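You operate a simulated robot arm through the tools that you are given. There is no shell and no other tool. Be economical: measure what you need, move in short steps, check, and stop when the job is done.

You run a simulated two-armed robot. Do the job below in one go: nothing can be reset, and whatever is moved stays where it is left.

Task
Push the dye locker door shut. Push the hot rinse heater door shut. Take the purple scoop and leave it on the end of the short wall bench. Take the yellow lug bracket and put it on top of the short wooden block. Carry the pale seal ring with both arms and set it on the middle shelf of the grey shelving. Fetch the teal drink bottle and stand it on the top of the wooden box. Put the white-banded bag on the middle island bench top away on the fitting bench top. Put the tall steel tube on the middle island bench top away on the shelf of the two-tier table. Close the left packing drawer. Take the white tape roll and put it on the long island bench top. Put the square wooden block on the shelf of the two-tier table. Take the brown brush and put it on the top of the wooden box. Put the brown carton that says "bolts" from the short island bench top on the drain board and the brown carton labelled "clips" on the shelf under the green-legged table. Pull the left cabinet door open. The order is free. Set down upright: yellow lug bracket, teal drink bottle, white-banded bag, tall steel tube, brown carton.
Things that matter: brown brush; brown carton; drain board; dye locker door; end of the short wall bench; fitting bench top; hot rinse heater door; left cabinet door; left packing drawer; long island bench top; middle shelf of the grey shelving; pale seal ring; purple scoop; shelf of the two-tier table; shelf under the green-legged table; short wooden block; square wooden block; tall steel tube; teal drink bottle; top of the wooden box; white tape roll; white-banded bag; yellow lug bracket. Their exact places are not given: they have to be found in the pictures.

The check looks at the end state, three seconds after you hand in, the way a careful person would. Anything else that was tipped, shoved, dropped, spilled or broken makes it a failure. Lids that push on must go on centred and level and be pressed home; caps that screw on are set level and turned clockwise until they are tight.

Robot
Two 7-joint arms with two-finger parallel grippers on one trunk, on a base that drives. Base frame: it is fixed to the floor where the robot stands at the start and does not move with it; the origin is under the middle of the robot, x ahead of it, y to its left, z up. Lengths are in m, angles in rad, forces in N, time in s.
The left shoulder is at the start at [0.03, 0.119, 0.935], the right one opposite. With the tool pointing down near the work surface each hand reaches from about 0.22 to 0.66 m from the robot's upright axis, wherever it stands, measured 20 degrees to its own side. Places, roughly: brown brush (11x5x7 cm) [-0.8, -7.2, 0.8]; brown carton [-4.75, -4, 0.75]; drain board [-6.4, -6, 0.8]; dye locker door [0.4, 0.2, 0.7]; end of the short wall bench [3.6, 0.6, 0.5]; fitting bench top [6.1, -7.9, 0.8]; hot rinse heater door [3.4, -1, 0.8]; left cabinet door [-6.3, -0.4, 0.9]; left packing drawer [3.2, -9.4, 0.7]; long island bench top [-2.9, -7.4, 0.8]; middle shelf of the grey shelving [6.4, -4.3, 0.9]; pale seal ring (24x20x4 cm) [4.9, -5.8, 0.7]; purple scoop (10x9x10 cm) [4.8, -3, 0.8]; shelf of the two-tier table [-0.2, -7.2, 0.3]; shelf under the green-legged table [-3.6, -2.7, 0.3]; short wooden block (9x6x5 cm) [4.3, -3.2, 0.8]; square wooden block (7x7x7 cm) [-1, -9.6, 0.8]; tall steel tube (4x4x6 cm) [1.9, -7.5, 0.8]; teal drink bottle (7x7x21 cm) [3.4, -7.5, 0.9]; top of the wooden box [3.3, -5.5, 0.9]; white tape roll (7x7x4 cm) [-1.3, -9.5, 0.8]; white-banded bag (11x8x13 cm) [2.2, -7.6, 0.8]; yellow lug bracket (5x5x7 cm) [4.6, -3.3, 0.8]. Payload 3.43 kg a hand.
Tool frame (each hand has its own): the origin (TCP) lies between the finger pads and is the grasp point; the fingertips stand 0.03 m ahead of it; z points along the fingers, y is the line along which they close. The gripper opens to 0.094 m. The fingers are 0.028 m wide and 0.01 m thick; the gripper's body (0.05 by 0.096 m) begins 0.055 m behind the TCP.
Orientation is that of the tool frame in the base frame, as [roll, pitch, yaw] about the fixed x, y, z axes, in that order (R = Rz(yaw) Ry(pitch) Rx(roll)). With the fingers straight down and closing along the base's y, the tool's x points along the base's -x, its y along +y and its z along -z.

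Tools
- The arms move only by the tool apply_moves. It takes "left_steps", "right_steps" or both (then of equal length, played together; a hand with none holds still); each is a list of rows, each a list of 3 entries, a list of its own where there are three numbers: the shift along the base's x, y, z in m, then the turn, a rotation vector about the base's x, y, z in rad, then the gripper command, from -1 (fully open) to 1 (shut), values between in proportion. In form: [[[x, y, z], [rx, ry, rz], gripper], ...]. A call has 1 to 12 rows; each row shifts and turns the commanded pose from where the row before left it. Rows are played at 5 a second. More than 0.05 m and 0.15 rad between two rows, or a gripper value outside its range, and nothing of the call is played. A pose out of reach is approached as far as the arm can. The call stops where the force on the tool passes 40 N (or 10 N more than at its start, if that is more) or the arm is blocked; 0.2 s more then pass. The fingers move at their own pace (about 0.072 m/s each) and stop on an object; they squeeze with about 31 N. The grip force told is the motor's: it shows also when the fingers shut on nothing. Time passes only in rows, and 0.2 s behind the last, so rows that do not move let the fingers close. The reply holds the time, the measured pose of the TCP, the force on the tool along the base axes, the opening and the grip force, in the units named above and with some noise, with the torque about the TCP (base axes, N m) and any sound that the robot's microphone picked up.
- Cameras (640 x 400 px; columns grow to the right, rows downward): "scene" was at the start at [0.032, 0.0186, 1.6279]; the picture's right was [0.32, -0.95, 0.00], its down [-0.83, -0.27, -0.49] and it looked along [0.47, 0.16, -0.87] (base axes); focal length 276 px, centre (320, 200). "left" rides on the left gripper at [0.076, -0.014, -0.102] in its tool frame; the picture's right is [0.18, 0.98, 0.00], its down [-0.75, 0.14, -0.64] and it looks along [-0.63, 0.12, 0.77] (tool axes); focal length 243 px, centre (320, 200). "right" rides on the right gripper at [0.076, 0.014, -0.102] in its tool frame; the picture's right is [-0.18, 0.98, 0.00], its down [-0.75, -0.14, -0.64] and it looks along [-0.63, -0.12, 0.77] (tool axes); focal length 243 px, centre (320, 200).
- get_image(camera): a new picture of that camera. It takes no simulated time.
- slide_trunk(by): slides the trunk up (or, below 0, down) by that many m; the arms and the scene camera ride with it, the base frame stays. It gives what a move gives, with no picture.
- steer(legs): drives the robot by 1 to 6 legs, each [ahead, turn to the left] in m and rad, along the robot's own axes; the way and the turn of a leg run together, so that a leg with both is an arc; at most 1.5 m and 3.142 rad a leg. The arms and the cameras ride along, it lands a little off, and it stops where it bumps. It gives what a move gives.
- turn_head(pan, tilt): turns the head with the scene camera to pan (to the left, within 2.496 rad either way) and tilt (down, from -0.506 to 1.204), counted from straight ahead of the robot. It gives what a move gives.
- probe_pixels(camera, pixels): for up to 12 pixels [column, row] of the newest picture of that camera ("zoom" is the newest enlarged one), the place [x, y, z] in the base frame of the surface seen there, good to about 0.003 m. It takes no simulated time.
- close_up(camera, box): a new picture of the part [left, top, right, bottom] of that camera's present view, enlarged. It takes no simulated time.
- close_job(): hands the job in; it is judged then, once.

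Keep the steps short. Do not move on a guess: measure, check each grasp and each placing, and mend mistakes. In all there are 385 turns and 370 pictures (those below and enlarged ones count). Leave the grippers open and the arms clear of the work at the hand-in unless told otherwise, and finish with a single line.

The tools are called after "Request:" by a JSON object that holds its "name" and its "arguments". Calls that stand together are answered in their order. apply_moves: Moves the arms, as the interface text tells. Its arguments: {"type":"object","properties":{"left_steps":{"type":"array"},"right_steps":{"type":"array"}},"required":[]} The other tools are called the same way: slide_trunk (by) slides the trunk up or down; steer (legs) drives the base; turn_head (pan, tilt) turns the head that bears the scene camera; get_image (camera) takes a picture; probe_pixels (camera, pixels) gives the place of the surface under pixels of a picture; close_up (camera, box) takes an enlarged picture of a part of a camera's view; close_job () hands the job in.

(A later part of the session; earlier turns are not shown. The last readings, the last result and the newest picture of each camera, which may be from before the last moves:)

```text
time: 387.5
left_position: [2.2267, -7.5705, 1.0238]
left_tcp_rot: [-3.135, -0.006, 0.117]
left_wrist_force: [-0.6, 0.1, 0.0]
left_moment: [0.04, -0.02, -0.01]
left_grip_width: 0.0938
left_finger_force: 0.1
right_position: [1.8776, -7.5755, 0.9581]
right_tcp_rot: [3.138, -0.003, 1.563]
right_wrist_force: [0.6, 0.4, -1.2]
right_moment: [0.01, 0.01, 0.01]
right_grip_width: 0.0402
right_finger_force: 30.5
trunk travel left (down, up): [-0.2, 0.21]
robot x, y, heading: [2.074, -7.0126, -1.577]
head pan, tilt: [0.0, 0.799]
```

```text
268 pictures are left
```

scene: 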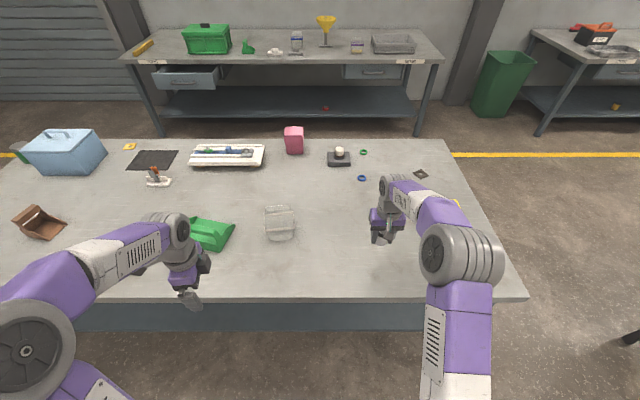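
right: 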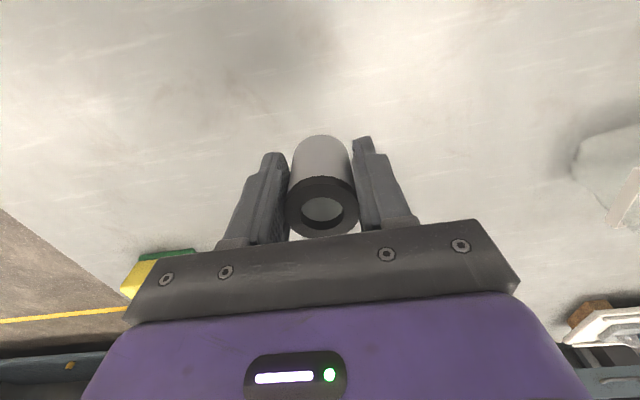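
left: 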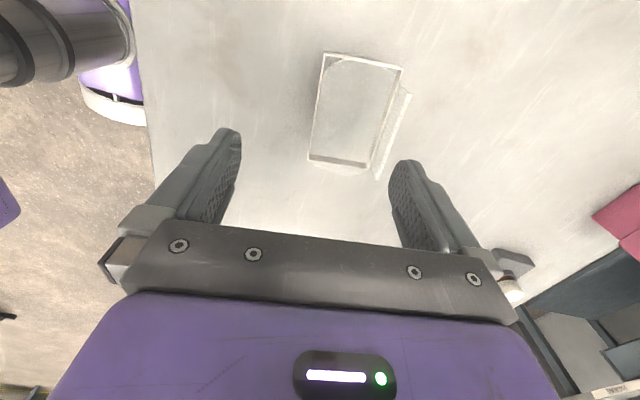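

I centre over the bag and lower part way, then look.

Request:
{"name": "apply_moves", "arguments": {"left_steps": [[[-0.011, -0.034, 0], [0, 0, 0], -1], [[0, 0, -0.04], [0, 0, 0], -1], [[0, 0, -0.02], [0, 0, 0], -1]]}}

Request:
{"name": "get_image", "arguments": {"camera": "left"}}

Request:
{"name": "close_up", "arguments": {"camera": "scene", "box": [210, 160, 350, 300]}}

```text
time: 388.3
left_position: [2.2163, -7.6026, 0.9621]
left_tcp_rot: [-3.136, -0.006, 0.118]
left_wrist_force: [0.4, -0.3, 0.1]
left_moment: [-0.01, -0.01, 0.0]
left_grip_width: 0.094
left_finger_force: 0.1
right_position: [1.8787, -7.5746, 0.9598]
right_tcp_rot: [3.137, -0.002, 1.565]
right_wrist_force: [-0.2, 0.1, -0.1]
right_moment: [0.04, -0.04, 0.02]
right_grip_width: 0.0402
right_finger_force: 30.5
trunk travel left (down, up): [-0.2, 0.21]
robot x, y, heading: [2.0724, -7.0128, -1.576]
head pan, tilt: [0.0, 0.799]
```

```text
267 pictures are left
```

left: 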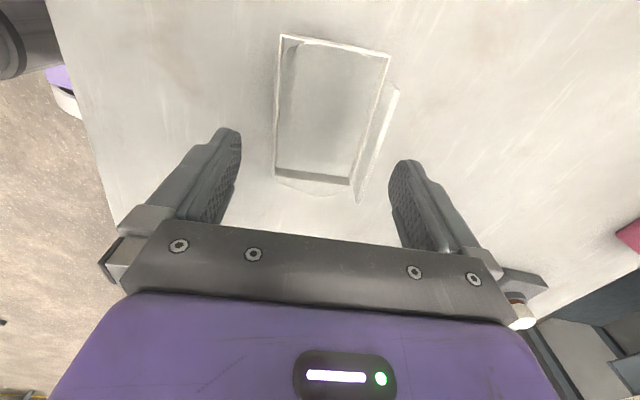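

```text
2.86 times, centred on (280, 230) of scene
```

zoom: 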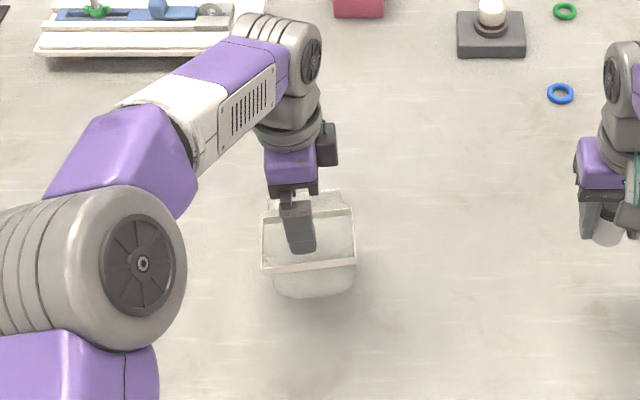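

I probe the band's long edges from this close view to centre precisely.

Request:
{"name": "probe_pixels", "arguments": {"camera": "left", "pixels": [[281, 37], [387, 54], [275, 172], [350, 182], [276, 110], [368, 125], [394, 95], [360, 198]]}}

```text
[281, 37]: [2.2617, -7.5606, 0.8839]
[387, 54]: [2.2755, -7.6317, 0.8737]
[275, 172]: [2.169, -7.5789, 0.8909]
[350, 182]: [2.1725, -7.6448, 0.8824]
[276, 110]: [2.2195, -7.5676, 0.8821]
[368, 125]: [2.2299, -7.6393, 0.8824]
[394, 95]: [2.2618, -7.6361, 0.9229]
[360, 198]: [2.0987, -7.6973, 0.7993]
```

Centred within 1 mm. I lower to z≈0.882 in small steps and close.

Request:
{"name": "apply_moves", "arguments": {"left_steps": [[[0, -0.001, -0.025], [0, 0, 0], -1], [[0, 0, -0.02], [0, 0, 0], -1], [[0, 0, -0.02], [0, 0, 0], -1], [[0, 0, -0.015], [0, 0, 0], -1]]}}

Request:
{"name": "get_image", "arguments": {"camera": "left"}}

```text
time: 389.3
left_position: [2.2163, -7.6046, 0.8831]
left_tcp_rot: [-3.135, -0.007, 0.117]
left_wrist_force: [0.2, 0.7, 0.0]
left_moment: [0.0, -0.01, -0.04]
left_grip_width: 0.0941
left_finger_force: 0.0
right_position: [1.879, -7.5735, 0.9583]
right_tcp_rot: [3.136, -0.001, 1.564]
right_wrist_force: [0.3, -0.1, -1.5]
right_moment: [-0.02, -0.01, -0.01]
right_grip_width: 0.0403
right_finger_force: 30.5
trunk travel left (down, up): [-0.2, 0.21]
robot x, y, heading: [2.0717, -7.0108, -1.58]
head pan, tilt: [0.0, 0.799]
```

```text
265 pictures are left
```

left: 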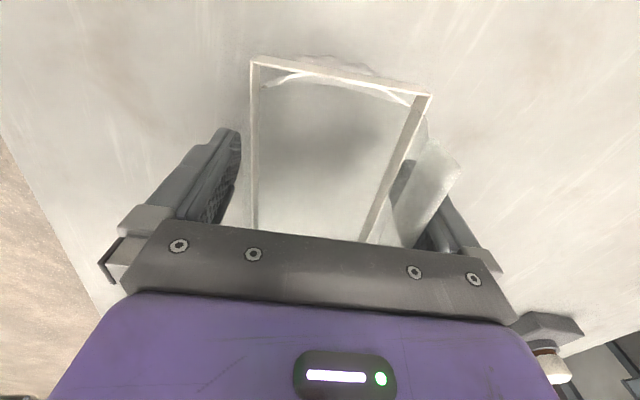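

The bag is between the fingers. Close and lift 10 cm.

Request:
{"name": "apply_moves", "arguments": {"left_steps": [[[0, 0, 0], [0, 0, 0], 0.3], [[0, 0, 0], [0, 0, 0], 1], [[0, 0, 0], [0, 0, 0], 1], [[0, 0, 0.03], [0, 0, 0], 1], [[0, 0, 0.04], [0, 0, 0], 1], [[0, 0, 0.04], [0, 0, 0], 1]]}}

Request:
{"name": "get_image", "arguments": {"camera": "scene"}}

Request:
{"name": "get_image", "arguments": {"camera": "left"}}

```text
time: 390.7
left_position: [2.2169, -7.6034, 0.9935]
left_tcp_rot: [-3.137, -0.005, 0.119]
left_wrist_force: [-0.1, 0.0, -1.1]
left_moment: [-0.01, 0.05, -0.02]
left_grip_width: 0.0788
left_finger_force: 31.6
right_position: [1.8789, -7.5733, 0.9594]
right_tcp_rot: [3.136, -0.003, 1.564]
right_wrist_force: [-0.3, 0.4, -0.3]
right_moment: [0.03, 0.0, 0.01]
right_grip_width: 0.0403
right_finger_force: 31.2
trunk travel left (down, up): [-0.2, 0.21]
robot x, y, heading: [2.0739, -7.014, -1.575]
head pan, tilt: [0.0, 0.799]
```

```text
264 pictures are left
```

scene: 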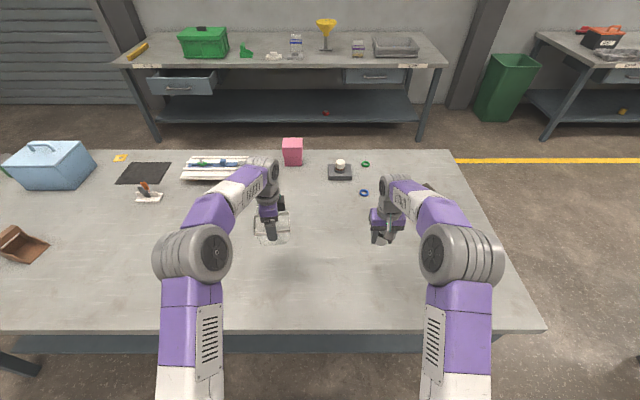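

```text
263 pictures are left
```

left: 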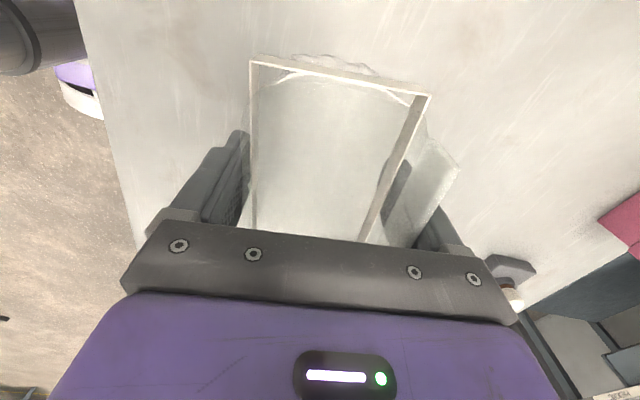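

Both held. I draw the arms in and drive toward the fitting bench at (6.1,-7.9).

Request:
{"name": "apply_moves", "arguments": {"left_steps": [[[0, 0.045, 0.01], [0, 0, 0], 1], [[0, 0.045, 0.01], [0, 0, 0], 1], [[0, 0.045, 0.01], [0, 0, 0], 1], [[0, 0.045, 0.01], [0, 0, 0], 1]], "right_steps": [[[0.01, 0.045, 0.01], [0, 0, 0], 1], [[0.01, 0.045, 0.01], [0, 0, 0], 1], [[0.01, 0.045, 0.01], [0, 0, 0], 1], [[0.01, 0.045, 0.01], [0, 0, 0], 1]]}}

Request:
{"name": "steer", "arguments": {"legs": [[-0.25, 0], [0, 1.575], [1.5, 0], [1.3, 0], [0, -0.5]]}}

Request:
{"name": "turn_head", "arguments": {"pan": 0, "tilt": 0.6}}

Request:
{"name": "get_image", "arguments": {"camera": "scene"}}

```text
time: 391.7
left_position: [2.2158, -7.4217, 1.0348]
left_tcp_rot: [-3.138, -0.005, 0.117]
left_wrist_force: [0.4, 0.0, 0.5]
left_moment: [-0.01, 0.01, 0.02]
left_grip_width: 0.0789
left_finger_force: 31.2
right_position: [1.9194, -7.3916, 0.9997]
right_tcp_rot: [3.136, 0.003, 1.562]
right_wrist_force: [-0.5, 0.9, -0.1]
right_moment: [0.02, -0.01, 0.01]
right_grip_width: 0.0398
right_finger_force: 31.3
trunk travel left (down, up): [-0.2, 0.21]
robot x, y, heading: [2.0736, -7.0125, -1.582]
head pan, tilt: [0.0, 0.799]
```

```text
time: 411.9
left_position: [5.3097, -6.8435, 1.0339]
left_tcp_rot: [-3.136, -0.005, 1.19]
left_wrist_force: [-0.2, 0.3, -1.1]
left_moment: [-0.03, 0.04, 0.03]
left_grip_width: 0.0785
left_finger_force: 31.1
right_position: [5.1417, -7.09, 0.9989]
right_tcp_rot: [3.137, -0.002, 2.638]
right_wrist_force: [-0.6, -0.2, -1.4]
right_moment: [0.0, 0.03, 0.0]
right_grip_width: 0.0398
right_finger_force: 30.7
trunk travel left (down, up): [-0.2, 0.21]
robot x, y, heading: [4.8821, -6.772, -0.505]
head pan, tilt: [0.0, 0.799]
```

```text
time: 412.7
left_position: [5.31, -6.8434, 1.0338]
left_tcp_rot: [-3.136, -0.005, 1.193]
left_wrist_force: [0.1, 0.3, -0.9]
left_moment: [0.0, 0.01, 0.0]
left_grip_width: 0.0785
left_finger_force: 30.8
right_position: [5.1417, -7.09, 0.9997]
right_tcp_rot: [3.135, -0.001, 2.64]
right_wrist_force: [-0.4, -0.7, -0.4]
right_moment: [0.0, 0.02, 0.05]
right_grip_width: 0.0399
right_finger_force: 31.3
trunk travel left (down, up): [-0.2, 0.21]
robot x, y, heading: [4.88, -6.7752, -0.509]
head pan, tilt: [0.0, 0.6]
```

```text
262 pictures are left
```

scene: 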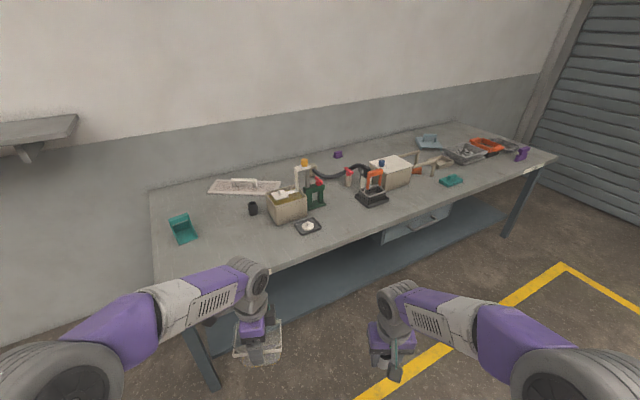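

Bench in front. Free areas: between the teal piece (183,229) and the beige box (287,205). I measure.

Request:
{"name": "probe_pixels", "arguments": {"camera": "scene", "pixels": [[155, 195], [165, 280], [230, 235], [183, 235], [253, 210], [285, 215], [307, 226], [270, 262], [440, 200], [410, 200], [525, 170], [205, 250]]}}

```text
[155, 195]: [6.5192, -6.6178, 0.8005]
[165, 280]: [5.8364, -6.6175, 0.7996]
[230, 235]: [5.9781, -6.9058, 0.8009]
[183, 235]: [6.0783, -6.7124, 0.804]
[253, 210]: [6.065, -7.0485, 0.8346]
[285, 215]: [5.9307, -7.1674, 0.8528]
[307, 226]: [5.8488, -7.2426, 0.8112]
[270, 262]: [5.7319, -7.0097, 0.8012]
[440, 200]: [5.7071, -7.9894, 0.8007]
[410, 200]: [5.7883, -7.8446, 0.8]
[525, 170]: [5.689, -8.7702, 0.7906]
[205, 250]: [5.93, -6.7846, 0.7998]
```

I aim for (5.83,-6.86). Drive to about (5.27,-6.97), heading 0.

Request:
{"name": "steer", "arguments": {"legs": [[0, 0.045], [0.43, 0], [0, 0.464]]}}

Request:
{"name": "turn_head", "arguments": {"pan": 0.1, "tilt": 0.8}}

Request:
{"name": "get_image", "arguments": {"camera": "scene"}}

```text
time: 417.0
left_position: [5.6763, -6.8139, 1.0348]
left_tcp_rot: [-3.138, -0.006, 1.7]
left_wrist_force: [0.3, 0.4, -1.0]
left_moment: [-0.04, -0.03, -0.01]
left_grip_width: 0.0786
left_finger_force: 30.8
right_position: [5.6505, -7.1109, 0.9998]
right_tcp_rot: [3.137, -0.003, -3.133]
right_wrist_force: [-0.3, -0.1, -1.2]
right_moment: [0.03, -0.02, 0.01]
right_grip_width: 0.0399
right_finger_force: 30.8
trunk travel left (down, up): [-0.2, 0.21]
robot x, y, heading: [5.2669, -6.9586, 0.008]
head pan, tilt: [0.0, 0.6]
```

```text
time: 417.8
left_position: [5.6764, -6.8155, 1.0338]
left_tcp_rot: [-3.137, -0.004, 1.702]
left_wrist_force: [0.4, 0.8, 0.7]
left_moment: [0.04, 0.0, -0.01]
left_grip_width: 0.0787
left_finger_force: 30.8
right_position: [5.6501, -7.1122, 0.9991]
right_tcp_rot: [3.135, -0.002, -3.133]
right_wrist_force: [0.1, -0.8, -0.6]
right_moment: [0.0, -0.02, 0.01]
right_grip_width: 0.0397
right_finger_force: 31.2
trunk travel left (down, up): [-0.2, 0.21]
robot x, y, heading: [5.2659, -6.9612, 0.005]
head pan, tilt: [0.099, 0.799]
```

```text
261 pictures are left
```

scene: 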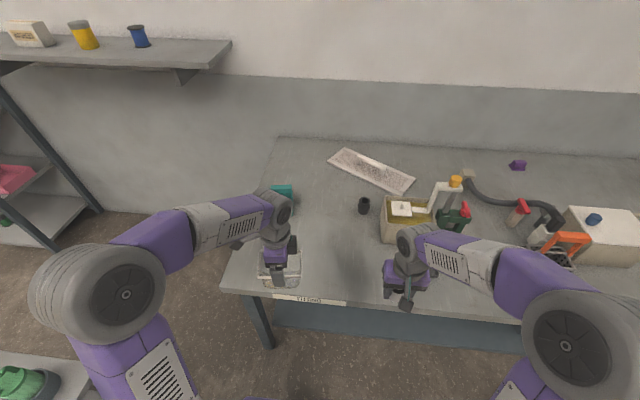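

I move the bag over (5.80,-6.85) and lower toward z≈0.887.

Request:
{"name": "apply_moves", "arguments": {"left_steps": [[[0.042, -0.012, 0], [0, 0, 0], 1], [[0.042, -0.012, 0], [0, 0, 0], 1], [[0.042, -0.012, 0], [0, 0, 0], 1], [[0, 0, -0.045], [0, 0, 0], 1], [[0, 0, -0.045], [0, 0, 0], 1], [[0, 0, -0.045], [0, 0, 0], 1], [[0, 0, -0.012], [0, 0, 0], 1], [[0, 0, -0.003], [0, 0, 0], 1]]}}

Request:
{"name": "get_image", "arguments": {"camera": "scene"}}

```text
time: 419.6
left_position: [5.8024, -6.85, 0.8838]
left_tcp_rot: [-3.137, -0.005, 1.702]
left_wrist_force: [0.3, 0.4, -0.3]
left_moment: [0.03, -0.03, -0.04]
left_grip_width: 0.0786
left_finger_force: 30.7
right_position: [5.6495, -7.1121, 0.9983]
right_tcp_rot: [3.138, -0.002, -3.133]
right_wrist_force: [0.0, 0.0, -0.9]
right_moment: [-0.02, 0.03, -0.01]
right_grip_width: 0.0399
right_finger_force: 31.3
trunk travel left (down, up): [-0.2, 0.21]
robot x, y, heading: [5.2655, -6.9623, 0.007]
head pan, tilt: [0.099, 0.799]
```

```text
260 pictures are left
```

scene: 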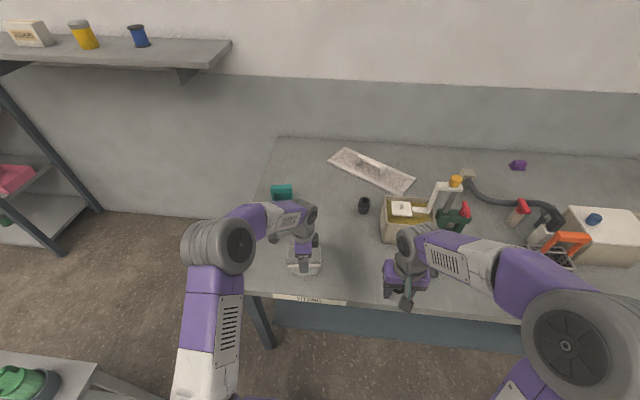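

Request:
{"name": "apply_moves", "arguments": {"left_steps": [[[0, 0, -0.002], [0, 0, 0], 1], [[0, 0, -0.002], [0, 0, 0], 1]]}}

```text
time: 420.2
left_position: [5.8025, -6.8506, 0.8828]
left_tcp_rot: [3.141, -0.006, 1.701]
left_wrist_force: [-0.5, 1.4, 13.6]
left_moment: [0.1, 0.51, -0.03]
left_grip_width: 0.0787
left_finger_force: 31.1
right_position: [5.6489, -7.1123, 0.9987]
right_tcp_rot: [3.135, 0.001, -3.132]
right_wrist_force: [0.1, -0.2, -1.3]
right_moment: [0.04, 0.0, 0.01]
right_grip_width: 0.04
right_finger_force: 31.1
trunk travel left (down, up): [-0.2, 0.21]
robot x, y, heading: [5.2625, -6.9601, 0.008]
head pan, tilt: [0.099, 0.799]
```

Contact. I open, rise straight up, and check.

Request:
{"name": "apply_moves", "arguments": {"left_steps": [[[0, 0, 0.001], [0, 0, 0], -1], [[0, 0, 0], [0, 0, 0], -1], [[0, 0, 0.03], [0, 0, 0], -1], [[0, 0, 0.04], [0, 0, 0], -1], [[0, 0, 0.04], [0, 0, 0], -1], [[-0.04, 0.01, 0.02], [0, 0, 0], -1], [[-0.045, 0.01, 0], [0, 0, 0], -1], [[-0.045, 0.01, 0], [0, 0, 0], -1]]}}

Request:
{"name": "close_up", "arguments": {"camera": "scene", "box": [220, 150, 460, 310]}}

```text
time: 422.0
left_position: [5.6699, -6.8212, 1.0125]
left_tcp_rot: [-3.136, -0.006, 1.703]
left_wrist_force: [-0.6, 0.7, 0.7]
left_moment: [0.03, -0.01, -0.01]
left_grip_width: 0.0939
left_finger_force: 0.1
right_position: [5.6472, -7.1121, 0.9996]
right_tcp_rot: [3.138, -0.001, -3.134]
right_wrist_force: [0.1, -0.5, -0.8]
right_moment: [0.0, -0.01, -0.02]
right_grip_width: 0.04
right_finger_force: 31.0
trunk travel left (down, up): [-0.2, 0.21]
robot x, y, heading: [5.2663, -6.9629, 0.002]
head pan, tilt: [0.099, 0.799]
```

```text
2.50 times, centred on (340, 230) of scene
```

zoom: 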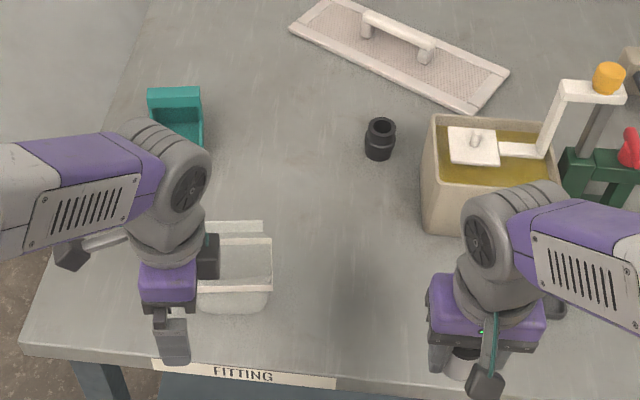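

The bag stands on the FITTING bench. I turn the left hand back, then drive round to the packing bench drawer.

Request:
{"name": "apply_moves", "arguments": {"left_steps": [[[0, 0, 0], [0, 0, 0.144], -1], [[0, 0, 0], [0, 0, 0.144], -1], [[0, 0, 0], [0, 0, 0.144], -1], [[0, 0, 0], [0, 0, 0.144], -1], [[0, 0, 0], [0, 0, 0.144], -1], [[0, 0, 0], [0, 0, 0.144], -1], [[0, 0, 0], [0, 0, 0.144], -1], [[0, 0, 0], [0, 0, 0.144], -1], [[0, 0, 0], [0, 0, 0.144], -1], [[0, 0, 0], [0, 0, 0.144], -1]]}}

Request:
{"name": "steer", "arguments": {"legs": [[-0.68, 0], [0, -1.571], [1.5, 0]]}}

Request:
{"name": "turn_head", "arguments": {"pan": -0.8, "tilt": 0.5}}

Request:
{"name": "get_image", "arguments": {"camera": "scene"}}

```text
time: 424.2
left_position: [5.672, -6.8207, 1.011]
left_tcp_rot: [-3.136, -0.006, -3.139]
left_wrist_force: [-0.3, -0.7, -0.2]
left_moment: [-0.01, -0.03, 0.01]
left_grip_width: 0.0937
left_finger_force: 0.0
right_position: [5.6513, -7.1126, 0.9998]
right_tcp_rot: [3.136, -0.002, -3.134]
right_wrist_force: [0.0, -0.8, -0.3]
right_moment: [-0.01, 0.0, 0.03]
right_grip_width: 0.04
right_finger_force: 31.2
trunk travel left (down, up): [-0.2, 0.21]
robot x, y, heading: [5.2641, -6.9638, 0.006]
head pan, tilt: [0.099, 0.799]
```

```text
time: 438.7
left_position: [4.7341, -8.8585, 1.0113]
left_tcp_rot: [-3.137, -0.004, 1.567]
left_wrist_force: [0.3, -0.2, 0.0]
left_moment: [0.05, -0.02, -0.01]
left_grip_width: 0.0943
left_finger_force: 0.0
right_position: [4.4432, -8.8356, 0.9986]
right_tcp_rot: [3.139, -0.001, 1.574]
right_wrist_force: [0.3, -0.8, -0.5]
right_moment: [0.0, -0.04, -0.02]
right_grip_width: 0.04
right_finger_force: 31.2
trunk travel left (down, up): [-0.2, 0.21]
robot x, y, heading: [4.5951, -8.4544, -1.566]
head pan, tilt: [0.099, 0.799]
```

```text
time: 439.9
left_position: [4.7345, -8.8584, 1.0109]
left_tcp_rot: [-3.136, -0.005, 1.568]
left_wrist_force: [-0.2, 0.1, -0.1]
left_moment: [-0.03, 0.05, 0.0]
left_grip_width: 0.0941
left_finger_force: 0.0
right_position: [4.4431, -8.8362, 0.9973]
right_tcp_rot: [3.137, -0.001, 1.573]
right_wrist_force: [0.1, 0.2, -0.5]
right_moment: [0.04, -0.02, 0.02]
right_grip_width: 0.0399
right_finger_force: 31.0
trunk travel left (down, up): [-0.2, 0.21]
robot x, y, heading: [4.5993, -8.4504, -1.567]
head pan, tilt: [-0.799, 0.499]
```

```text
258 pictures are left
```

scene: 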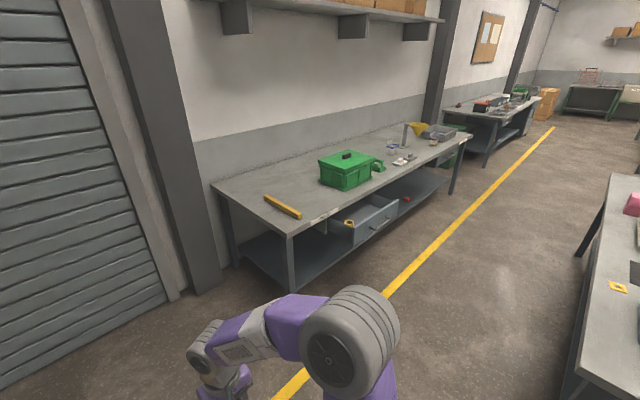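

I see the drawer pulled out at (360,225). I enlarge and measure.

Request:
{"name": "close_up", "arguments": {"camera": "scene", "box": [280, 170, 430, 270]}}

Request:
{"name": "probe_pixels", "arguments": {"camera": "zoom", "pixels": [[320, 255], [495, 145], [330, 300], [400, 235], [500, 170], [290, 215], [40, 270], [150, 190], [425, 140], [560, 60], [300, 240]]}}

```text
4.00 times, centred on (355, 220) of scene
```

zoom: 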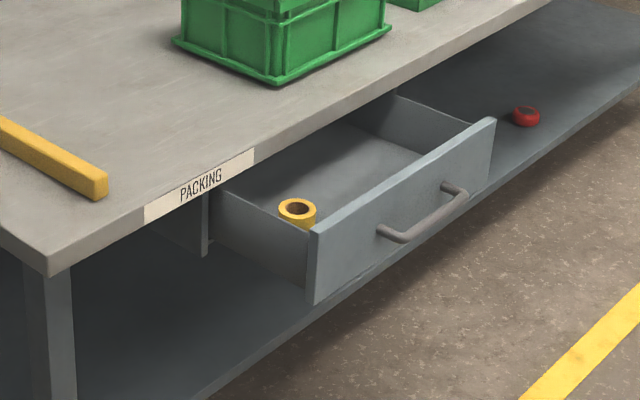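

```text
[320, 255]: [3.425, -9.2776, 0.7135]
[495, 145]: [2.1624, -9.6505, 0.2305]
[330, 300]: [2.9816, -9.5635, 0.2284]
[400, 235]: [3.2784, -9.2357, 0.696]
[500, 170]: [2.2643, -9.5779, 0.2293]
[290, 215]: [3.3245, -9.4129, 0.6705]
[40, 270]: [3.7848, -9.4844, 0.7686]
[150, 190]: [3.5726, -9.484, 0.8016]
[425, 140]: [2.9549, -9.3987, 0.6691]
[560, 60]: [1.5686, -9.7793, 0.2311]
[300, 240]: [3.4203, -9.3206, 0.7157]
```

Drawer front at y≈-9.28, handle bar at (3.2,-9.236,0.696); bench edge y≈-9.485. I drive to (3.22,-8.83), facing −y.

Request:
{"name": "steer", "arguments": {"legs": [[0.38, 0], [0, -1.571], [1.37, 0], [0, 1.571]]}}

Request:
{"name": "turn_head", "arguments": {"pan": 0, "tilt": 0.95}}

Request:
{"name": "get_image", "arguments": {"camera": "scene"}}

```text
time: 456.3
left_position: [3.3721, -9.2715, 1.0109]
left_tcp_rot: [-3.137, -0.006, 1.579]
left_wrist_force: [0.6, 0.5, 0.3]
left_moment: [-0.01, 0.02, -0.02]
left_grip_width: 0.0942
left_finger_force: 0.1
right_position: [3.0817, -9.251, 0.9992]
right_tcp_rot: [3.136, -0.001, 1.588]
right_wrist_force: [1.1, 0.9, 0.0]
right_moment: [-0.01, -0.01, 0.02]
right_grip_width: 0.0399
right_finger_force: 31.1
trunk travel left (down, up): [-0.2, 0.21]
robot x, y, heading: [3.2295, -8.866, -1.559]
head pan, tilt: [-0.799, 0.499]
```

```text
time: 457.4
left_position: [3.3729, -9.2715, 1.0114]
left_tcp_rot: [-3.135, -0.005, 1.579]
left_wrist_force: [0.8, -0.9, 0.4]
left_moment: [0.02, 0.01, -0.01]
left_grip_width: 0.0939
left_finger_force: 0.1
right_position: [3.0815, -9.2508, 0.9993]
right_tcp_rot: [3.137, -0.003, 1.587]
right_wrist_force: [0.3, -0.4, 0.2]
right_moment: [0.0, -0.01, 0.0]
right_grip_width: 0.0397
right_finger_force: 31.0
trunk travel left (down, up): [-0.2, 0.21]
robot x, y, heading: [3.2301, -8.8679, -1.558]
head pan, tilt: [0.0, 0.949]
```

```text
256 pictures are left
```

scene: 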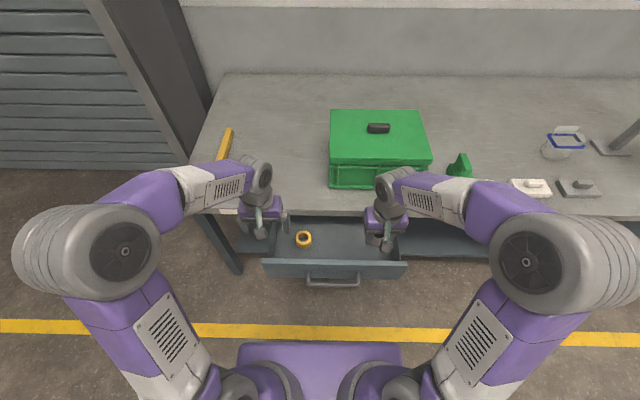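

Handle at (333,280). I move the right hand (holding the tube) outward, close the left fist and lower it before the handle.

Request:
{"name": "apply_moves", "arguments": {"left_steps": [[[0, 0.045, 0], [0, 0, 0], 1], [[-0.02, 0.04, 0], [0, 0, 0], 1], [[-0.045, 0, 0], [0, 0, 0], 1], [[-0.045, 0, -0.01], [0, 0, 0], 1], [[-0.045, 0, -0.02], [0, 0, 0], 1], [[0, 0, -0.045], [0, 0, 0], 1], [[0, 0, -0.045], [0, 0, 0], 1], [[0, 0, -0.045], [0, 0, 0], 1], [[0, 0, -0.045], [0, 0, 0], 1], [[0, 0, -0.045], [0, 0, 0], 1], [[0, 0, -0.045], [0, 0, 0], 1]], "right_steps": [[[-0.04, 0, 0], [0, 0, 0], 1], [[-0.04, 0, 0], [0, 0, 0], 1], [[-0.03, 0, 0], [0, 0, 0], 1], [[0, 0, 0], [0, 0, 0], 1], [[0, 0, 0], [0, 0, 0], 1], [[0, 0, 0], [0, 0, 0], 1], [[0, 0, 0], [0, 0, 0], 1], [[0, 0, 0], [0, 0, 0], 1], [[0, 0, 0], [0, 0, 0], 1], [[0, 0, 0], [0, 0, 0], 1], [[0, 0, 0], [0, 0, 0], 1]]}}

Request:
{"name": "get_image", "arguments": {"camera": "scene"}}

```text
time: 459.9
left_position: [3.2164, -9.1867, 0.7107]
left_tcp_rot: [-3.137, -0.006, 1.582]
left_wrist_force: [-0.1, 0.1, -1.0]
left_moment: [0.0, -0.01, -0.02]
left_grip_width: 0.0
left_finger_force: 31.3
right_position: [2.9714, -9.2511, 0.9999]
right_tcp_rot: [3.136, -0.001, 1.586]
right_wrist_force: [-0.6, -0.5, -0.7]
right_moment: [0.02, -0.02, -0.01]
right_grip_width: 0.0401
right_finger_force: 30.9
trunk travel left (down, up): [-0.2, 0.21]
robot x, y, heading: [3.226, -8.8677, -1.556]
head pan, tilt: [0.0, 0.949]
```

```text
255 pictures are left
```

scene: 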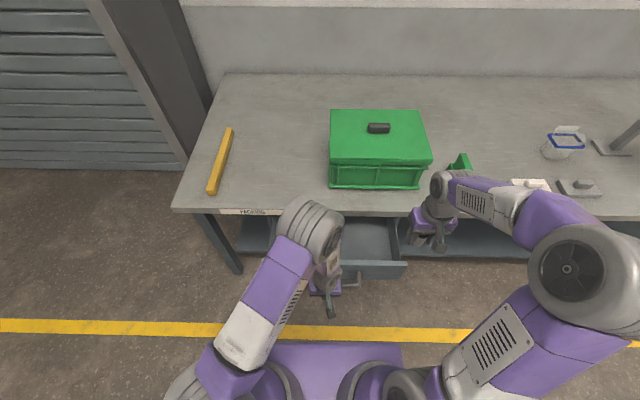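

I push straight in (−y).

Request:
{"name": "apply_moves", "arguments": {"left_steps": [[[0, -0.025, 0], [0, 0, 0], 1], [[0, -0.025, 0], [0, 0, 0], 1], [[0, -0.025, 0], [0, 0, 0], 1], [[0, -0.025, 0], [0, 0, 0], 1], [[0, -0.025, 0], [0, 0, 0], 1], [[0, -0.025, 0], [0, 0, 0], 1], [[0, -0.025, 0], [0, 0, 0], 1], [[0, -0.02, 0], [0, 0, 0], 1], [[0, -0.02, 0], [0, 0, 0], 1], [[0, -0.015, 0], [0, 0, 0], 1], [[0, -0.015, 0], [0, 0, 0], 1], [[0, -0.015, 0], [0, 0, 0], 1]]}}

Request:
{"name": "get_image", "arguments": {"camera": "scene"}}

```text
time: 462.1
left_position: [3.2178, -9.4143, 0.7101]
left_tcp_rot: [3.141, -0.02, 1.576]
left_wrist_force: [3.5, 16.1, 9.4]
left_moment: [-1.94, 0.46, -0.08]
left_grip_width: 0.0
left_finger_force: 30.8
right_position: [2.9726, -9.2505, 0.9987]
right_tcp_rot: [3.136, -0.002, 1.587]
right_wrist_force: [-0.7, -1.1, -0.6]
right_moment: [0.06, 0.03, 0.03]
right_grip_width: 0.0402
right_finger_force: 31.1
trunk travel left (down, up): [-0.2, 0.21]
robot x, y, heading: [3.2264, -8.8691, -1.552]
head pan, tilt: [0.0, 0.949]
stopped in row 11 (left hand): the force on the tool passed its limit at 49 N (the readings are from after the stop); the commanded pose is now the measured one
```

```text
254 pictures are left
```

scene: 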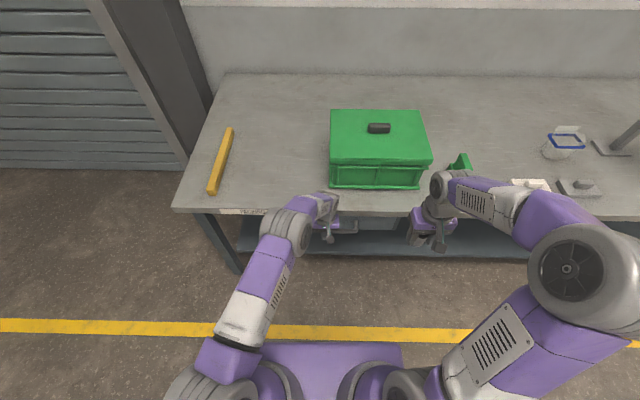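

The force acted high (about z 0.82): perhaps the wrist touched the bench edge. I back off and check the drawer.

Request:
{"name": "apply_moves", "arguments": {"left_steps": [[[0, 0.04, 0], [0, 0, 0], 1], [[0, 0.045, 0], [0, 0, 0], 1], [[0, 0.045, 0], [0, 0, 0], 1], [[0, 0.045, 0], [0, 0, 0], 1]]}}

Request:
{"name": "close_up", "arguments": {"camera": "scene", "box": [240, 190, 440, 300]}}

Request:
{"name": "probe_pixels", "arguments": {"camera": "zoom", "pixels": [[350, 135], [350, 125], [400, 140], [350, 90], [440, 85], [500, 130], [350, 160], [400, 165]]}}

```text
time: 463.1
left_position: [3.2173, -9.2402, 0.7102]
left_tcp_rot: [-3.141, -0.017, 1.577]
left_wrist_force: [0.6, 0.7, 0.4]
left_moment: [0.0, 0.0, 0.0]
left_grip_width: 0.0
left_finger_force: 31.0
right_position: [2.9707, -9.2503, 0.9998]
right_tcp_rot: [3.136, -0.002, 1.589]
right_wrist_force: [-0.5, 0.1, -0.4]
right_moment: [-0.03, 0.02, 0.02]
right_grip_width: 0.04
right_finger_force: 30.7
trunk travel left (down, up): [-0.2, 0.21]
robot x, y, heading: [3.2255, -8.8713, -1.558]
head pan, tilt: [0.0, 0.949]
```

```text
3.20 times, centred on (340, 245) of scene
```

zoom: 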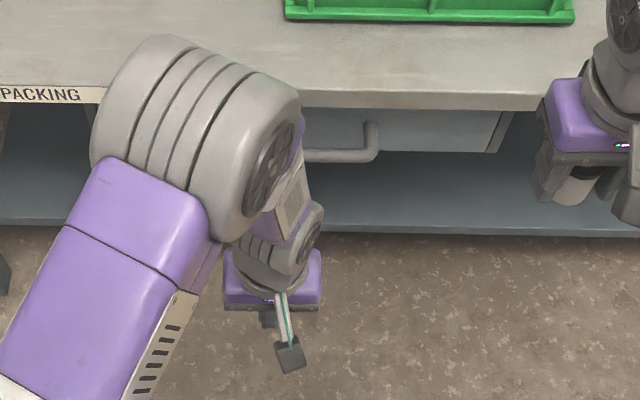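

```text
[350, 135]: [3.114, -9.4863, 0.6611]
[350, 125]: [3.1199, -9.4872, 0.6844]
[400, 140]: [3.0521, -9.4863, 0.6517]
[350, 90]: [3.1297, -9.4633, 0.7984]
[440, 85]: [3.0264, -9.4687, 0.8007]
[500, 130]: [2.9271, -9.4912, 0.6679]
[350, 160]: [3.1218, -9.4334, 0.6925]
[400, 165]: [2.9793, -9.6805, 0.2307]
```

Drawer front is at y≈-9.487, flush with the edge. To be sure I push once more with the hand tilted so that the wrist stays clear.

Request:
{"name": "apply_moves", "arguments": {"left_steps": [[[0, 0, 0], [-0.14, 0, 0], 1], [[0, 0, 0], [-0.14, 0, 0], 1], [[0, 0, 0], [-0.14, 0, 0], 1], [[0, -0.045, 0], [-0.14, 0, 0], 1], [[0, -0.045, 0], [0, 0, 0], 1], [[0, -0.045, 0], [0, 0, 0], 1], [[0, -0.02, 0], [0, 0, 0], 1], [[0, -0.012, 0], [0, 0, 0], 1], [[0, -0.012, 0], [0, 0, 0], 1], [[0, -0.012, 0], [0, 0, 0], 1]]}}

```text
time: 465.2
left_position: [3.2186, -9.4098, 0.7113]
left_tcp_rot: [-3.137, 0.528, 1.581]
left_wrist_force: [4.4, 25.3, 31.0]
left_moment: [-0.28, -0.2, 0.05]
left_grip_width: 0.0
left_finger_force: 31.1
right_position: [2.9727, -9.2465, 1.0009]
right_tcp_rot: [3.137, 0.003, 1.587]
right_wrist_force: [0.3, 0.2, -0.8]
right_moment: [0.04, -0.03, 0.02]
right_grip_width: 0.04
right_finger_force: 31.2
trunk travel left (down, up): [-0.2, 0.21]
robot x, y, heading: [3.2287, -8.8637, -1.554]
head pan, tilt: [0.0, 0.949]
stopped in row 10 (left hand): the force on the tool passed its limit at 51 N (the readings are from after the stop); the commanded pose is now the measured one
```

Request:
{"name": "apply_moves", "arguments": {"left_steps": [[[0, 0.045, 0], [0, 0, 0], 1], [[0, 0.045, 0], [0.14, 0, 0], 1], [[0, 0.045, 0], [0.14, 0, 0], 1], [[0, 0.045, 0], [0.14, 0, 0], 1], [[0, 0.03, 0.03], [0.14, 0, 0], 1], [[0, 0, 0.045], [0, 0, 0], 1], [[0, 0, 0.045], [0, 0, 0], 1], [[0, 0, 0.045], [0, 0, 0], 1], [[0.03, 0, 0.035], [0, 0, 0], -1], [[0.04, 0, 0.02], [0, 0, 0], -1], [[0.04, 0, 0.02], [0, 0, 0], -1]]}}

Request:
{"name": "close_up", "arguments": {"camera": "scene", "box": [200, 190, 440, 300]}}

Request:
{"name": "probe_pixels", "arguments": {"camera": "zoom", "pixels": [[350, 145], [300, 140], [250, 135], [450, 138], [420, 130], [480, 130], [160, 130], [350, 105]]}}

```text
time: 467.6
left_position: [3.329, -9.203, 0.948]
left_tcp_rot: [-3.141, -0.031, 1.576]
left_wrist_force: [0.5, -1.1, 0.1]
left_moment: [0.03, 0.02, -0.01]
left_grip_width: 0.0941
left_finger_force: 0.0
right_position: [2.9729, -9.2496, 0.9996]
right_tcp_rot: [3.139, -0.002, 1.588]
right_wrist_force: [-0.2, 1.2, -0.7]
right_moment: [0.0, 0.0, -0.01]
right_grip_width: 0.0401
right_finger_force: 30.8
trunk travel left (down, up): [-0.2, 0.21]
robot x, y, heading: [3.231, -8.8637, -1.562]
head pan, tilt: [0.0, 0.949]
```

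```text
2.67 times, centred on (320, 245) of scene
```

zoom: 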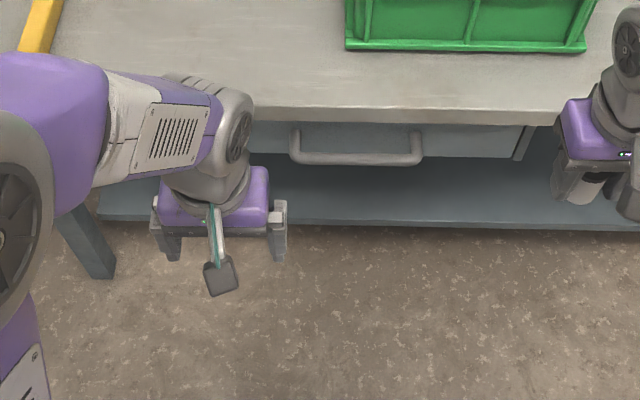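

```text
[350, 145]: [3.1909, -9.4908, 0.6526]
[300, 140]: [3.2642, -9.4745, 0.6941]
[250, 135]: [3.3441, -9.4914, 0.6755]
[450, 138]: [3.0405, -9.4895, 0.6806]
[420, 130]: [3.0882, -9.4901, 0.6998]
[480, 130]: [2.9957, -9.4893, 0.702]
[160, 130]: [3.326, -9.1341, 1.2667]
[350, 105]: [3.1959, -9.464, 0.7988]
```

The drawer is fully shut now (y -9.490). Next I drive west along the aisle toward the square block at (-1,-9.6).

Request:
{"name": "steer", "arguments": {"legs": [[0, -1.575], [1.5, 0], [1.2, 0]]}}

Request:
{"name": "turn_head", "arguments": {"pan": 0.4, "tilt": 0.4}}

Request:
{"name": "get_image", "arguments": {"camera": "scene"}}

Request:
{"name": "turn_head", "arguments": {"pan": -0.7, "tilt": 0.4}}

Request:
{"name": "get_image", "arguments": {"camera": "scene"}}

```text
time: 484.5
left_position: [0.1971, -8.9977, 0.9468]
left_tcp_rot: [3.141, -0.034, 0.0]
left_wrist_force: [0.3, 0.3, -0.2]
left_moment: [0.03, 0.0, -0.01]
left_grip_width: 0.0939
left_finger_force: 0.1
right_position: [0.1518, -8.6421, 0.9999]
right_tcp_rot: [3.136, -0.001, 0.011]
right_wrist_force: [0.1, 0.4, 0.0]
right_moment: [-0.02, 0.0, 0.03]
right_grip_width: 0.0399
right_finger_force: 30.9
trunk travel left (down, up): [-0.2, 0.21]
robot x, y, heading: [0.5374, -8.8988, -3.131]
head pan, tilt: [0.0, 0.949]
```

```text
time: 485.4
left_position: [0.1969, -8.9979, 0.9487]
left_tcp_rot: [-3.141, -0.033, 0.0]
left_wrist_force: [-0.4, 0.0, 0.0]
left_moment: [-0.04, 0.02, 0.0]
left_grip_width: 0.0939
left_finger_force: 0.0
right_position: [0.1531, -8.6411, 1.0003]
right_tcp_rot: [3.136, -0.002, 0.009]
right_wrist_force: [0.0, -0.1, -0.4]
right_moment: [0.03, -0.01, 0.02]
right_grip_width: 0.0401
right_finger_force: 31.0
trunk travel left (down, up): [-0.2, 0.21]
robot x, y, heading: [0.5332, -8.8997, -3.134]
head pan, tilt: [0.4, 0.4]
```

```text
251 pictures are left
```

scene: 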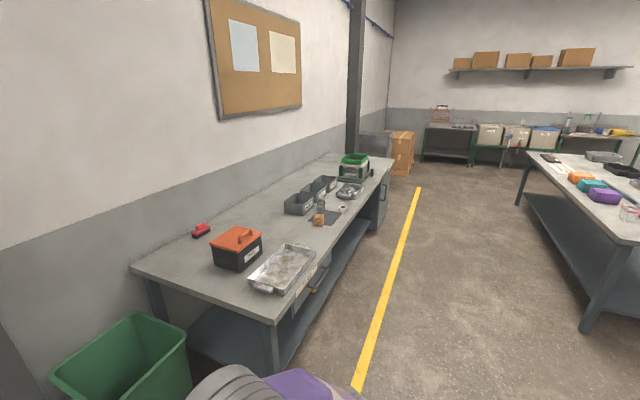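

```text
time: 486.8
left_position: [0.1963, -8.998, 0.9486]
left_tcp_rot: [3.141, -0.032, 0.001]
left_wrist_force: [0.4, 0.8, 0.2]
left_moment: [-0.02, -0.02, 0.01]
left_grip_width: 0.0941
left_finger_force: 0.0
right_position: [0.1531, -8.6413, 1.0002]
right_tcp_rot: [3.135, -0.003, 0.01]
right_wrist_force: [0.1, 0.1, -0.5]
right_moment: [-0.02, 0.0, 0.0]
right_grip_width: 0.04
right_finger_force: 30.7
trunk travel left (down, up): [-0.2, 0.21]
robot x, y, heading: [0.5366, -8.9003, -3.133]
head pan, tilt: [-0.7, 0.4]
```

```text
250 pictures are left
```

scene: 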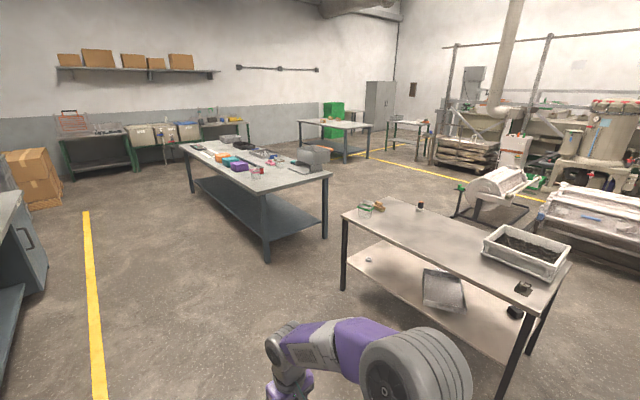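

I see the two-tier table at the right (450,250) and, on the wall bench, the wooden block near (318,217). I enlarge it.

Request:
{"name": "turn_head", "arguments": {"pan": 0.4, "tilt": 0.4}}

Request:
{"name": "close_up", "arguments": {"camera": "scene", "box": [270, 150, 410, 260]}}

Request:
{"name": "probe_pixels", "arguments": {"camera": "zoom", "pixels": [[222, 300], [240, 320], [235, 350], [340, 265], [330, 240], [430, 350], [150, 230], [300, 380], [500, 150]]}}

```text
time: 488.1
left_position: [0.1982, -8.997, 0.9468]
left_tcp_rot: [3.14, -0.033, 0.002]
left_wrist_force: [0.3, 0.0, 0.1]
left_moment: [0.01, 0.01, 0.02]
left_grip_width: 0.0941
left_finger_force: 0.0
right_position: [0.1522, -8.6412, 0.9995]
right_tcp_rot: [3.136, -0.002, 0.011]
right_wrist_force: [0.5, -0.1, -1.3]
right_moment: [-0.03, 0.0, 0.04]
right_grip_width: 0.0403
right_finger_force: 31.0
trunk travel left (down, up): [-0.2, 0.21]
robot x, y, heading: [0.5351, -8.9009, -3.132]
head pan, tilt: [0.4, 0.4]
```

```text
3.64 times, centred on (340, 205) of scene
```

zoom: 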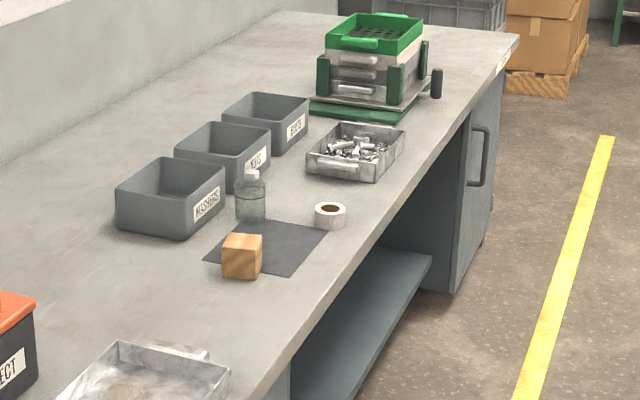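

```text
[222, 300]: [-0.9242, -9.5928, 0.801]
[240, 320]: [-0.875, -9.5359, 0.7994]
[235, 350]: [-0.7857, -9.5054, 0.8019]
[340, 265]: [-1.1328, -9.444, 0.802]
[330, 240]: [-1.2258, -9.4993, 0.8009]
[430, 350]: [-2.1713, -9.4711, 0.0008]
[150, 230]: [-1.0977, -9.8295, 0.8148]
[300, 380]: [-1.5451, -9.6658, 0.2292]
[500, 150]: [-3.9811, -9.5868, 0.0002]
```

Block ≈(-1.0,-9.6), tape ≈(-1.28,-9.5). I drive to x≈-1.1 and face the bench.

Request:
{"name": "steer", "arguments": {"legs": [[1.5, 0], [0.12, 0], [0, 1.562]]}}

Request:
{"name": "turn_head", "arguments": {"pan": 0, "tilt": 0.9}}

Request:
{"name": "get_image", "arguments": {"camera": "scene"}}

```text
time: 500.1
left_position: [-0.9808, -9.2503, 0.9469]
left_tcp_rot: [-3.141, -0.033, 1.557]
left_wrist_force: [0.1, 0.1, 0.4]
left_moment: [-0.03, -0.01, -0.01]
left_grip_width: 0.0939
left_finger_force: 0.1
right_position: [-1.3375, -9.2901, 0.9999]
right_tcp_rot: [3.138, -0.001, 1.566]
right_wrist_force: [-1.1, -0.4, -0.8]
right_moment: [-0.01, 0.0, 0.01]
right_grip_width: 0.0397
right_finger_force: 31.0
trunk travel left (down, up): [-0.2, 0.21]
robot x, y, heading: [-1.072, -8.9093, -1.581]
head pan, tilt: [0.4, 0.4]
```

```text
time: 501.1
left_position: [-0.9809, -9.2504, 0.9471]
left_tcp_rot: [-3.141, -0.034, 1.555]
left_wrist_force: [0.1, 0.3, 0.4]
left_moment: [0.0, 0.0, 0.03]
left_grip_width: 0.0939
left_finger_force: 0.1
right_position: [-1.3371, -9.2887, 0.9991]
right_tcp_rot: [3.136, -0.001, 1.565]
right_wrist_force: [0.2, 0.3, -0.6]
right_moment: [0.01, -0.03, 0.0]
right_grip_width: 0.04
right_finger_force: 30.8
trunk travel left (down, up): [-0.2, 0.21]
robot x, y, heading: [-1.0731, -8.911, -1.579]
head pan, tilt: [0.0, 0.901]
```

```text
248 pictures are left
```

scene: 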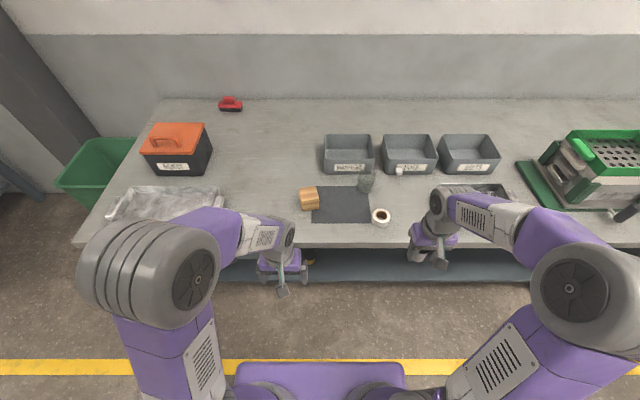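

Request:
{"name": "close_up", "arguments": {"camera": "scene", "box": [280, 170, 400, 260]}}

Request:
{"name": "probe_pixels", "arguments": {"camera": "zoom", "pixels": [[108, 95], [198, 90], [115, 135], [205, 130], [120, 215], [205, 205], [500, 225], [580, 225], [540, 215], [540, 260], [300, 370], [155, 110]]}}

```text
4.44 times, centred on (340, 215) of scene
```

zoom: 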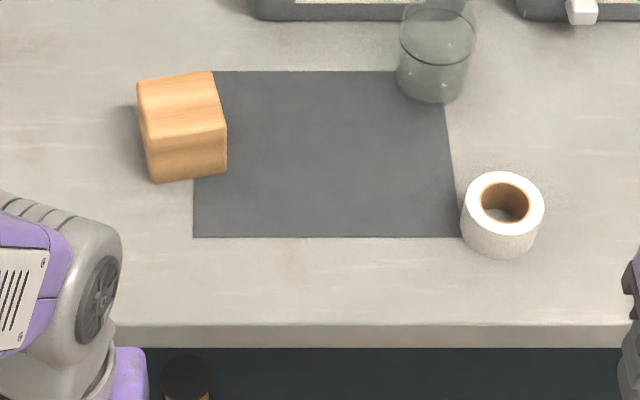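

```text
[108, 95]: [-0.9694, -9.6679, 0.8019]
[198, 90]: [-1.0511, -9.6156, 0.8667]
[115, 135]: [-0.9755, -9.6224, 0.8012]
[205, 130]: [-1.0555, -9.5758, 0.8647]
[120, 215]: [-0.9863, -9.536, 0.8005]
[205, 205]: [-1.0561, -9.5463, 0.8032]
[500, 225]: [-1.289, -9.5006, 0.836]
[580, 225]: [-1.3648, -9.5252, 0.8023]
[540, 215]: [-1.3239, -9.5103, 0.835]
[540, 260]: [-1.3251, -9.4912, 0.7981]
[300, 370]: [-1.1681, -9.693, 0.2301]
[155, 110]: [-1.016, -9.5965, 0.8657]
```

Block centre ≈(-1.036,-9.599), top 0.866, turned ~10°. I drive 0.12 m closer and bring the left hand over it, turned 0.2 rad.

Request:
{"name": "steer", "arguments": {"legs": [[0.12, 0]]}}

Request:
{"name": "apply_moves", "arguments": {"left_steps": [[[-0.011, -0.045, 0], [0.034, 0, 0.1], -1], [[-0.011, -0.045, 0], [0, 0, 0.1], -1], [[-0.011, -0.045, 0], [0, 0, 0], -1], [[-0.011, -0.045, 0], [0, 0, 0], -1], [[-0.011, -0.048, 0], [0, 0, 0], -1], [[0, 0, -0.02], [0, 0, 0], -1]]}}

Request:
{"name": "get_image", "arguments": {"camera": "left"}}

```text
time: 502.3
left_position: [-0.9818, -9.3712, 0.9471]
left_tcp_rot: [-3.141, -0.035, 1.554]
left_wrist_force: [-0.1, -0.8, -0.6]
left_moment: [-0.01, -0.02, 0.04]
left_grip_width: 0.0938
left_finger_force: 0.0
right_position: [-1.3385, -9.4104, 0.9981]
right_tcp_rot: [3.136, -0.004, 1.565]
right_wrist_force: [-0.1, 0.3, -0.6]
right_moment: [-0.02, -0.01, 0.0]
right_grip_width: 0.04
right_finger_force: 30.9
trunk travel left (down, up): [-0.2, 0.21]
robot x, y, heading: [-1.0753, -9.03, -1.578]
head pan, tilt: [0.0, 0.901]
```

```text
time: 503.7
left_position: [-1.0365, -9.5978, 0.9278]
left_tcp_rot: [3.139, -0.068, 1.755]
left_wrist_force: [0.1, 0.4, -0.2]
left_moment: [0.01, 0.02, -0.01]
left_grip_width: 0.0941
left_finger_force: 0.0
right_position: [-1.3387, -9.408, 0.9998]
right_tcp_rot: [3.136, -0.002, 1.565]
right_wrist_force: [0.8, 0.4, -0.6]
right_moment: [0.01, 0.01, -0.04]
right_grip_width: 0.0402
right_finger_force: 31.0
trunk travel left (down, up): [-0.2, 0.21]
robot x, y, heading: [-1.0744, -9.0301, -1.58]
head pan, tilt: [0.0, 0.901]
```

```text
246 pictures are left
```

left: 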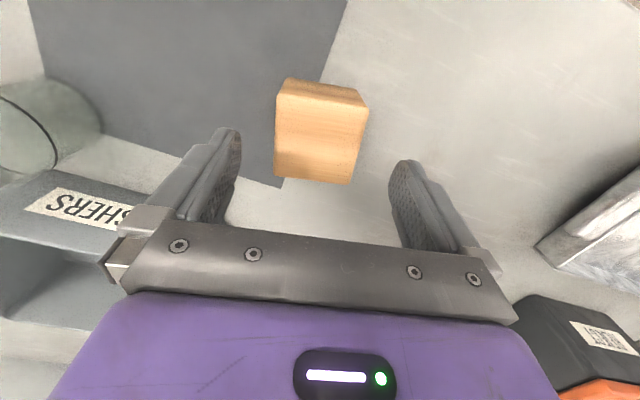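

Aligned. I undo the small tilt, lower, grip and lift.

Request:
{"name": "apply_moves", "arguments": {"left_steps": [[[0, 0, -0.04], [-0.068, 0, 0], -1], [[0, 0, -0.03], [0, 0, 0], -1], [[0, 0, -0.018], [0, 0, 0], -1], [[0, 0, 0], [0, 0, 0], 1], [[0, 0, 0], [0, 0, 0], 1], [[0, 0, 0], [0, 0, 0], 1], [[0, 0, 0.04], [0, 0, 0], 1], [[0, 0.02, 0.045], [0, 0, 0], 1], [[0.01, 0.045, 0.02], [0, 0, 0], 1], [[0.01, 0.045, 0], [0, 0, 0], 1], [[0.01, 0.045, 0], [0, 0, 0], 1], [[0.01, 0.045, 0], [0, 0, 0], 1]]}}

Request:
{"name": "get_image", "arguments": {"camera": "left"}}

```text
refused: row 9 steps farther than a row can; nothing moved
```

```text
245 pictures are left
```

left: 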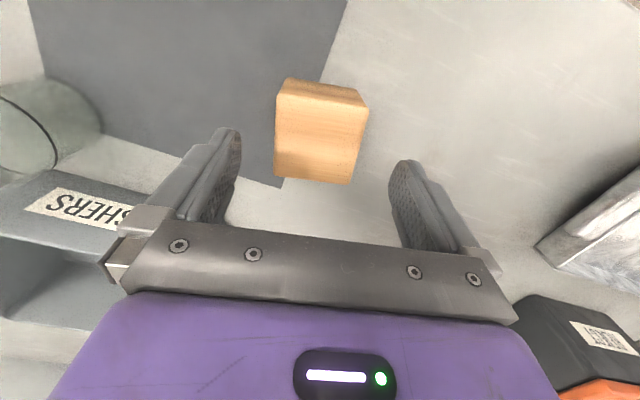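

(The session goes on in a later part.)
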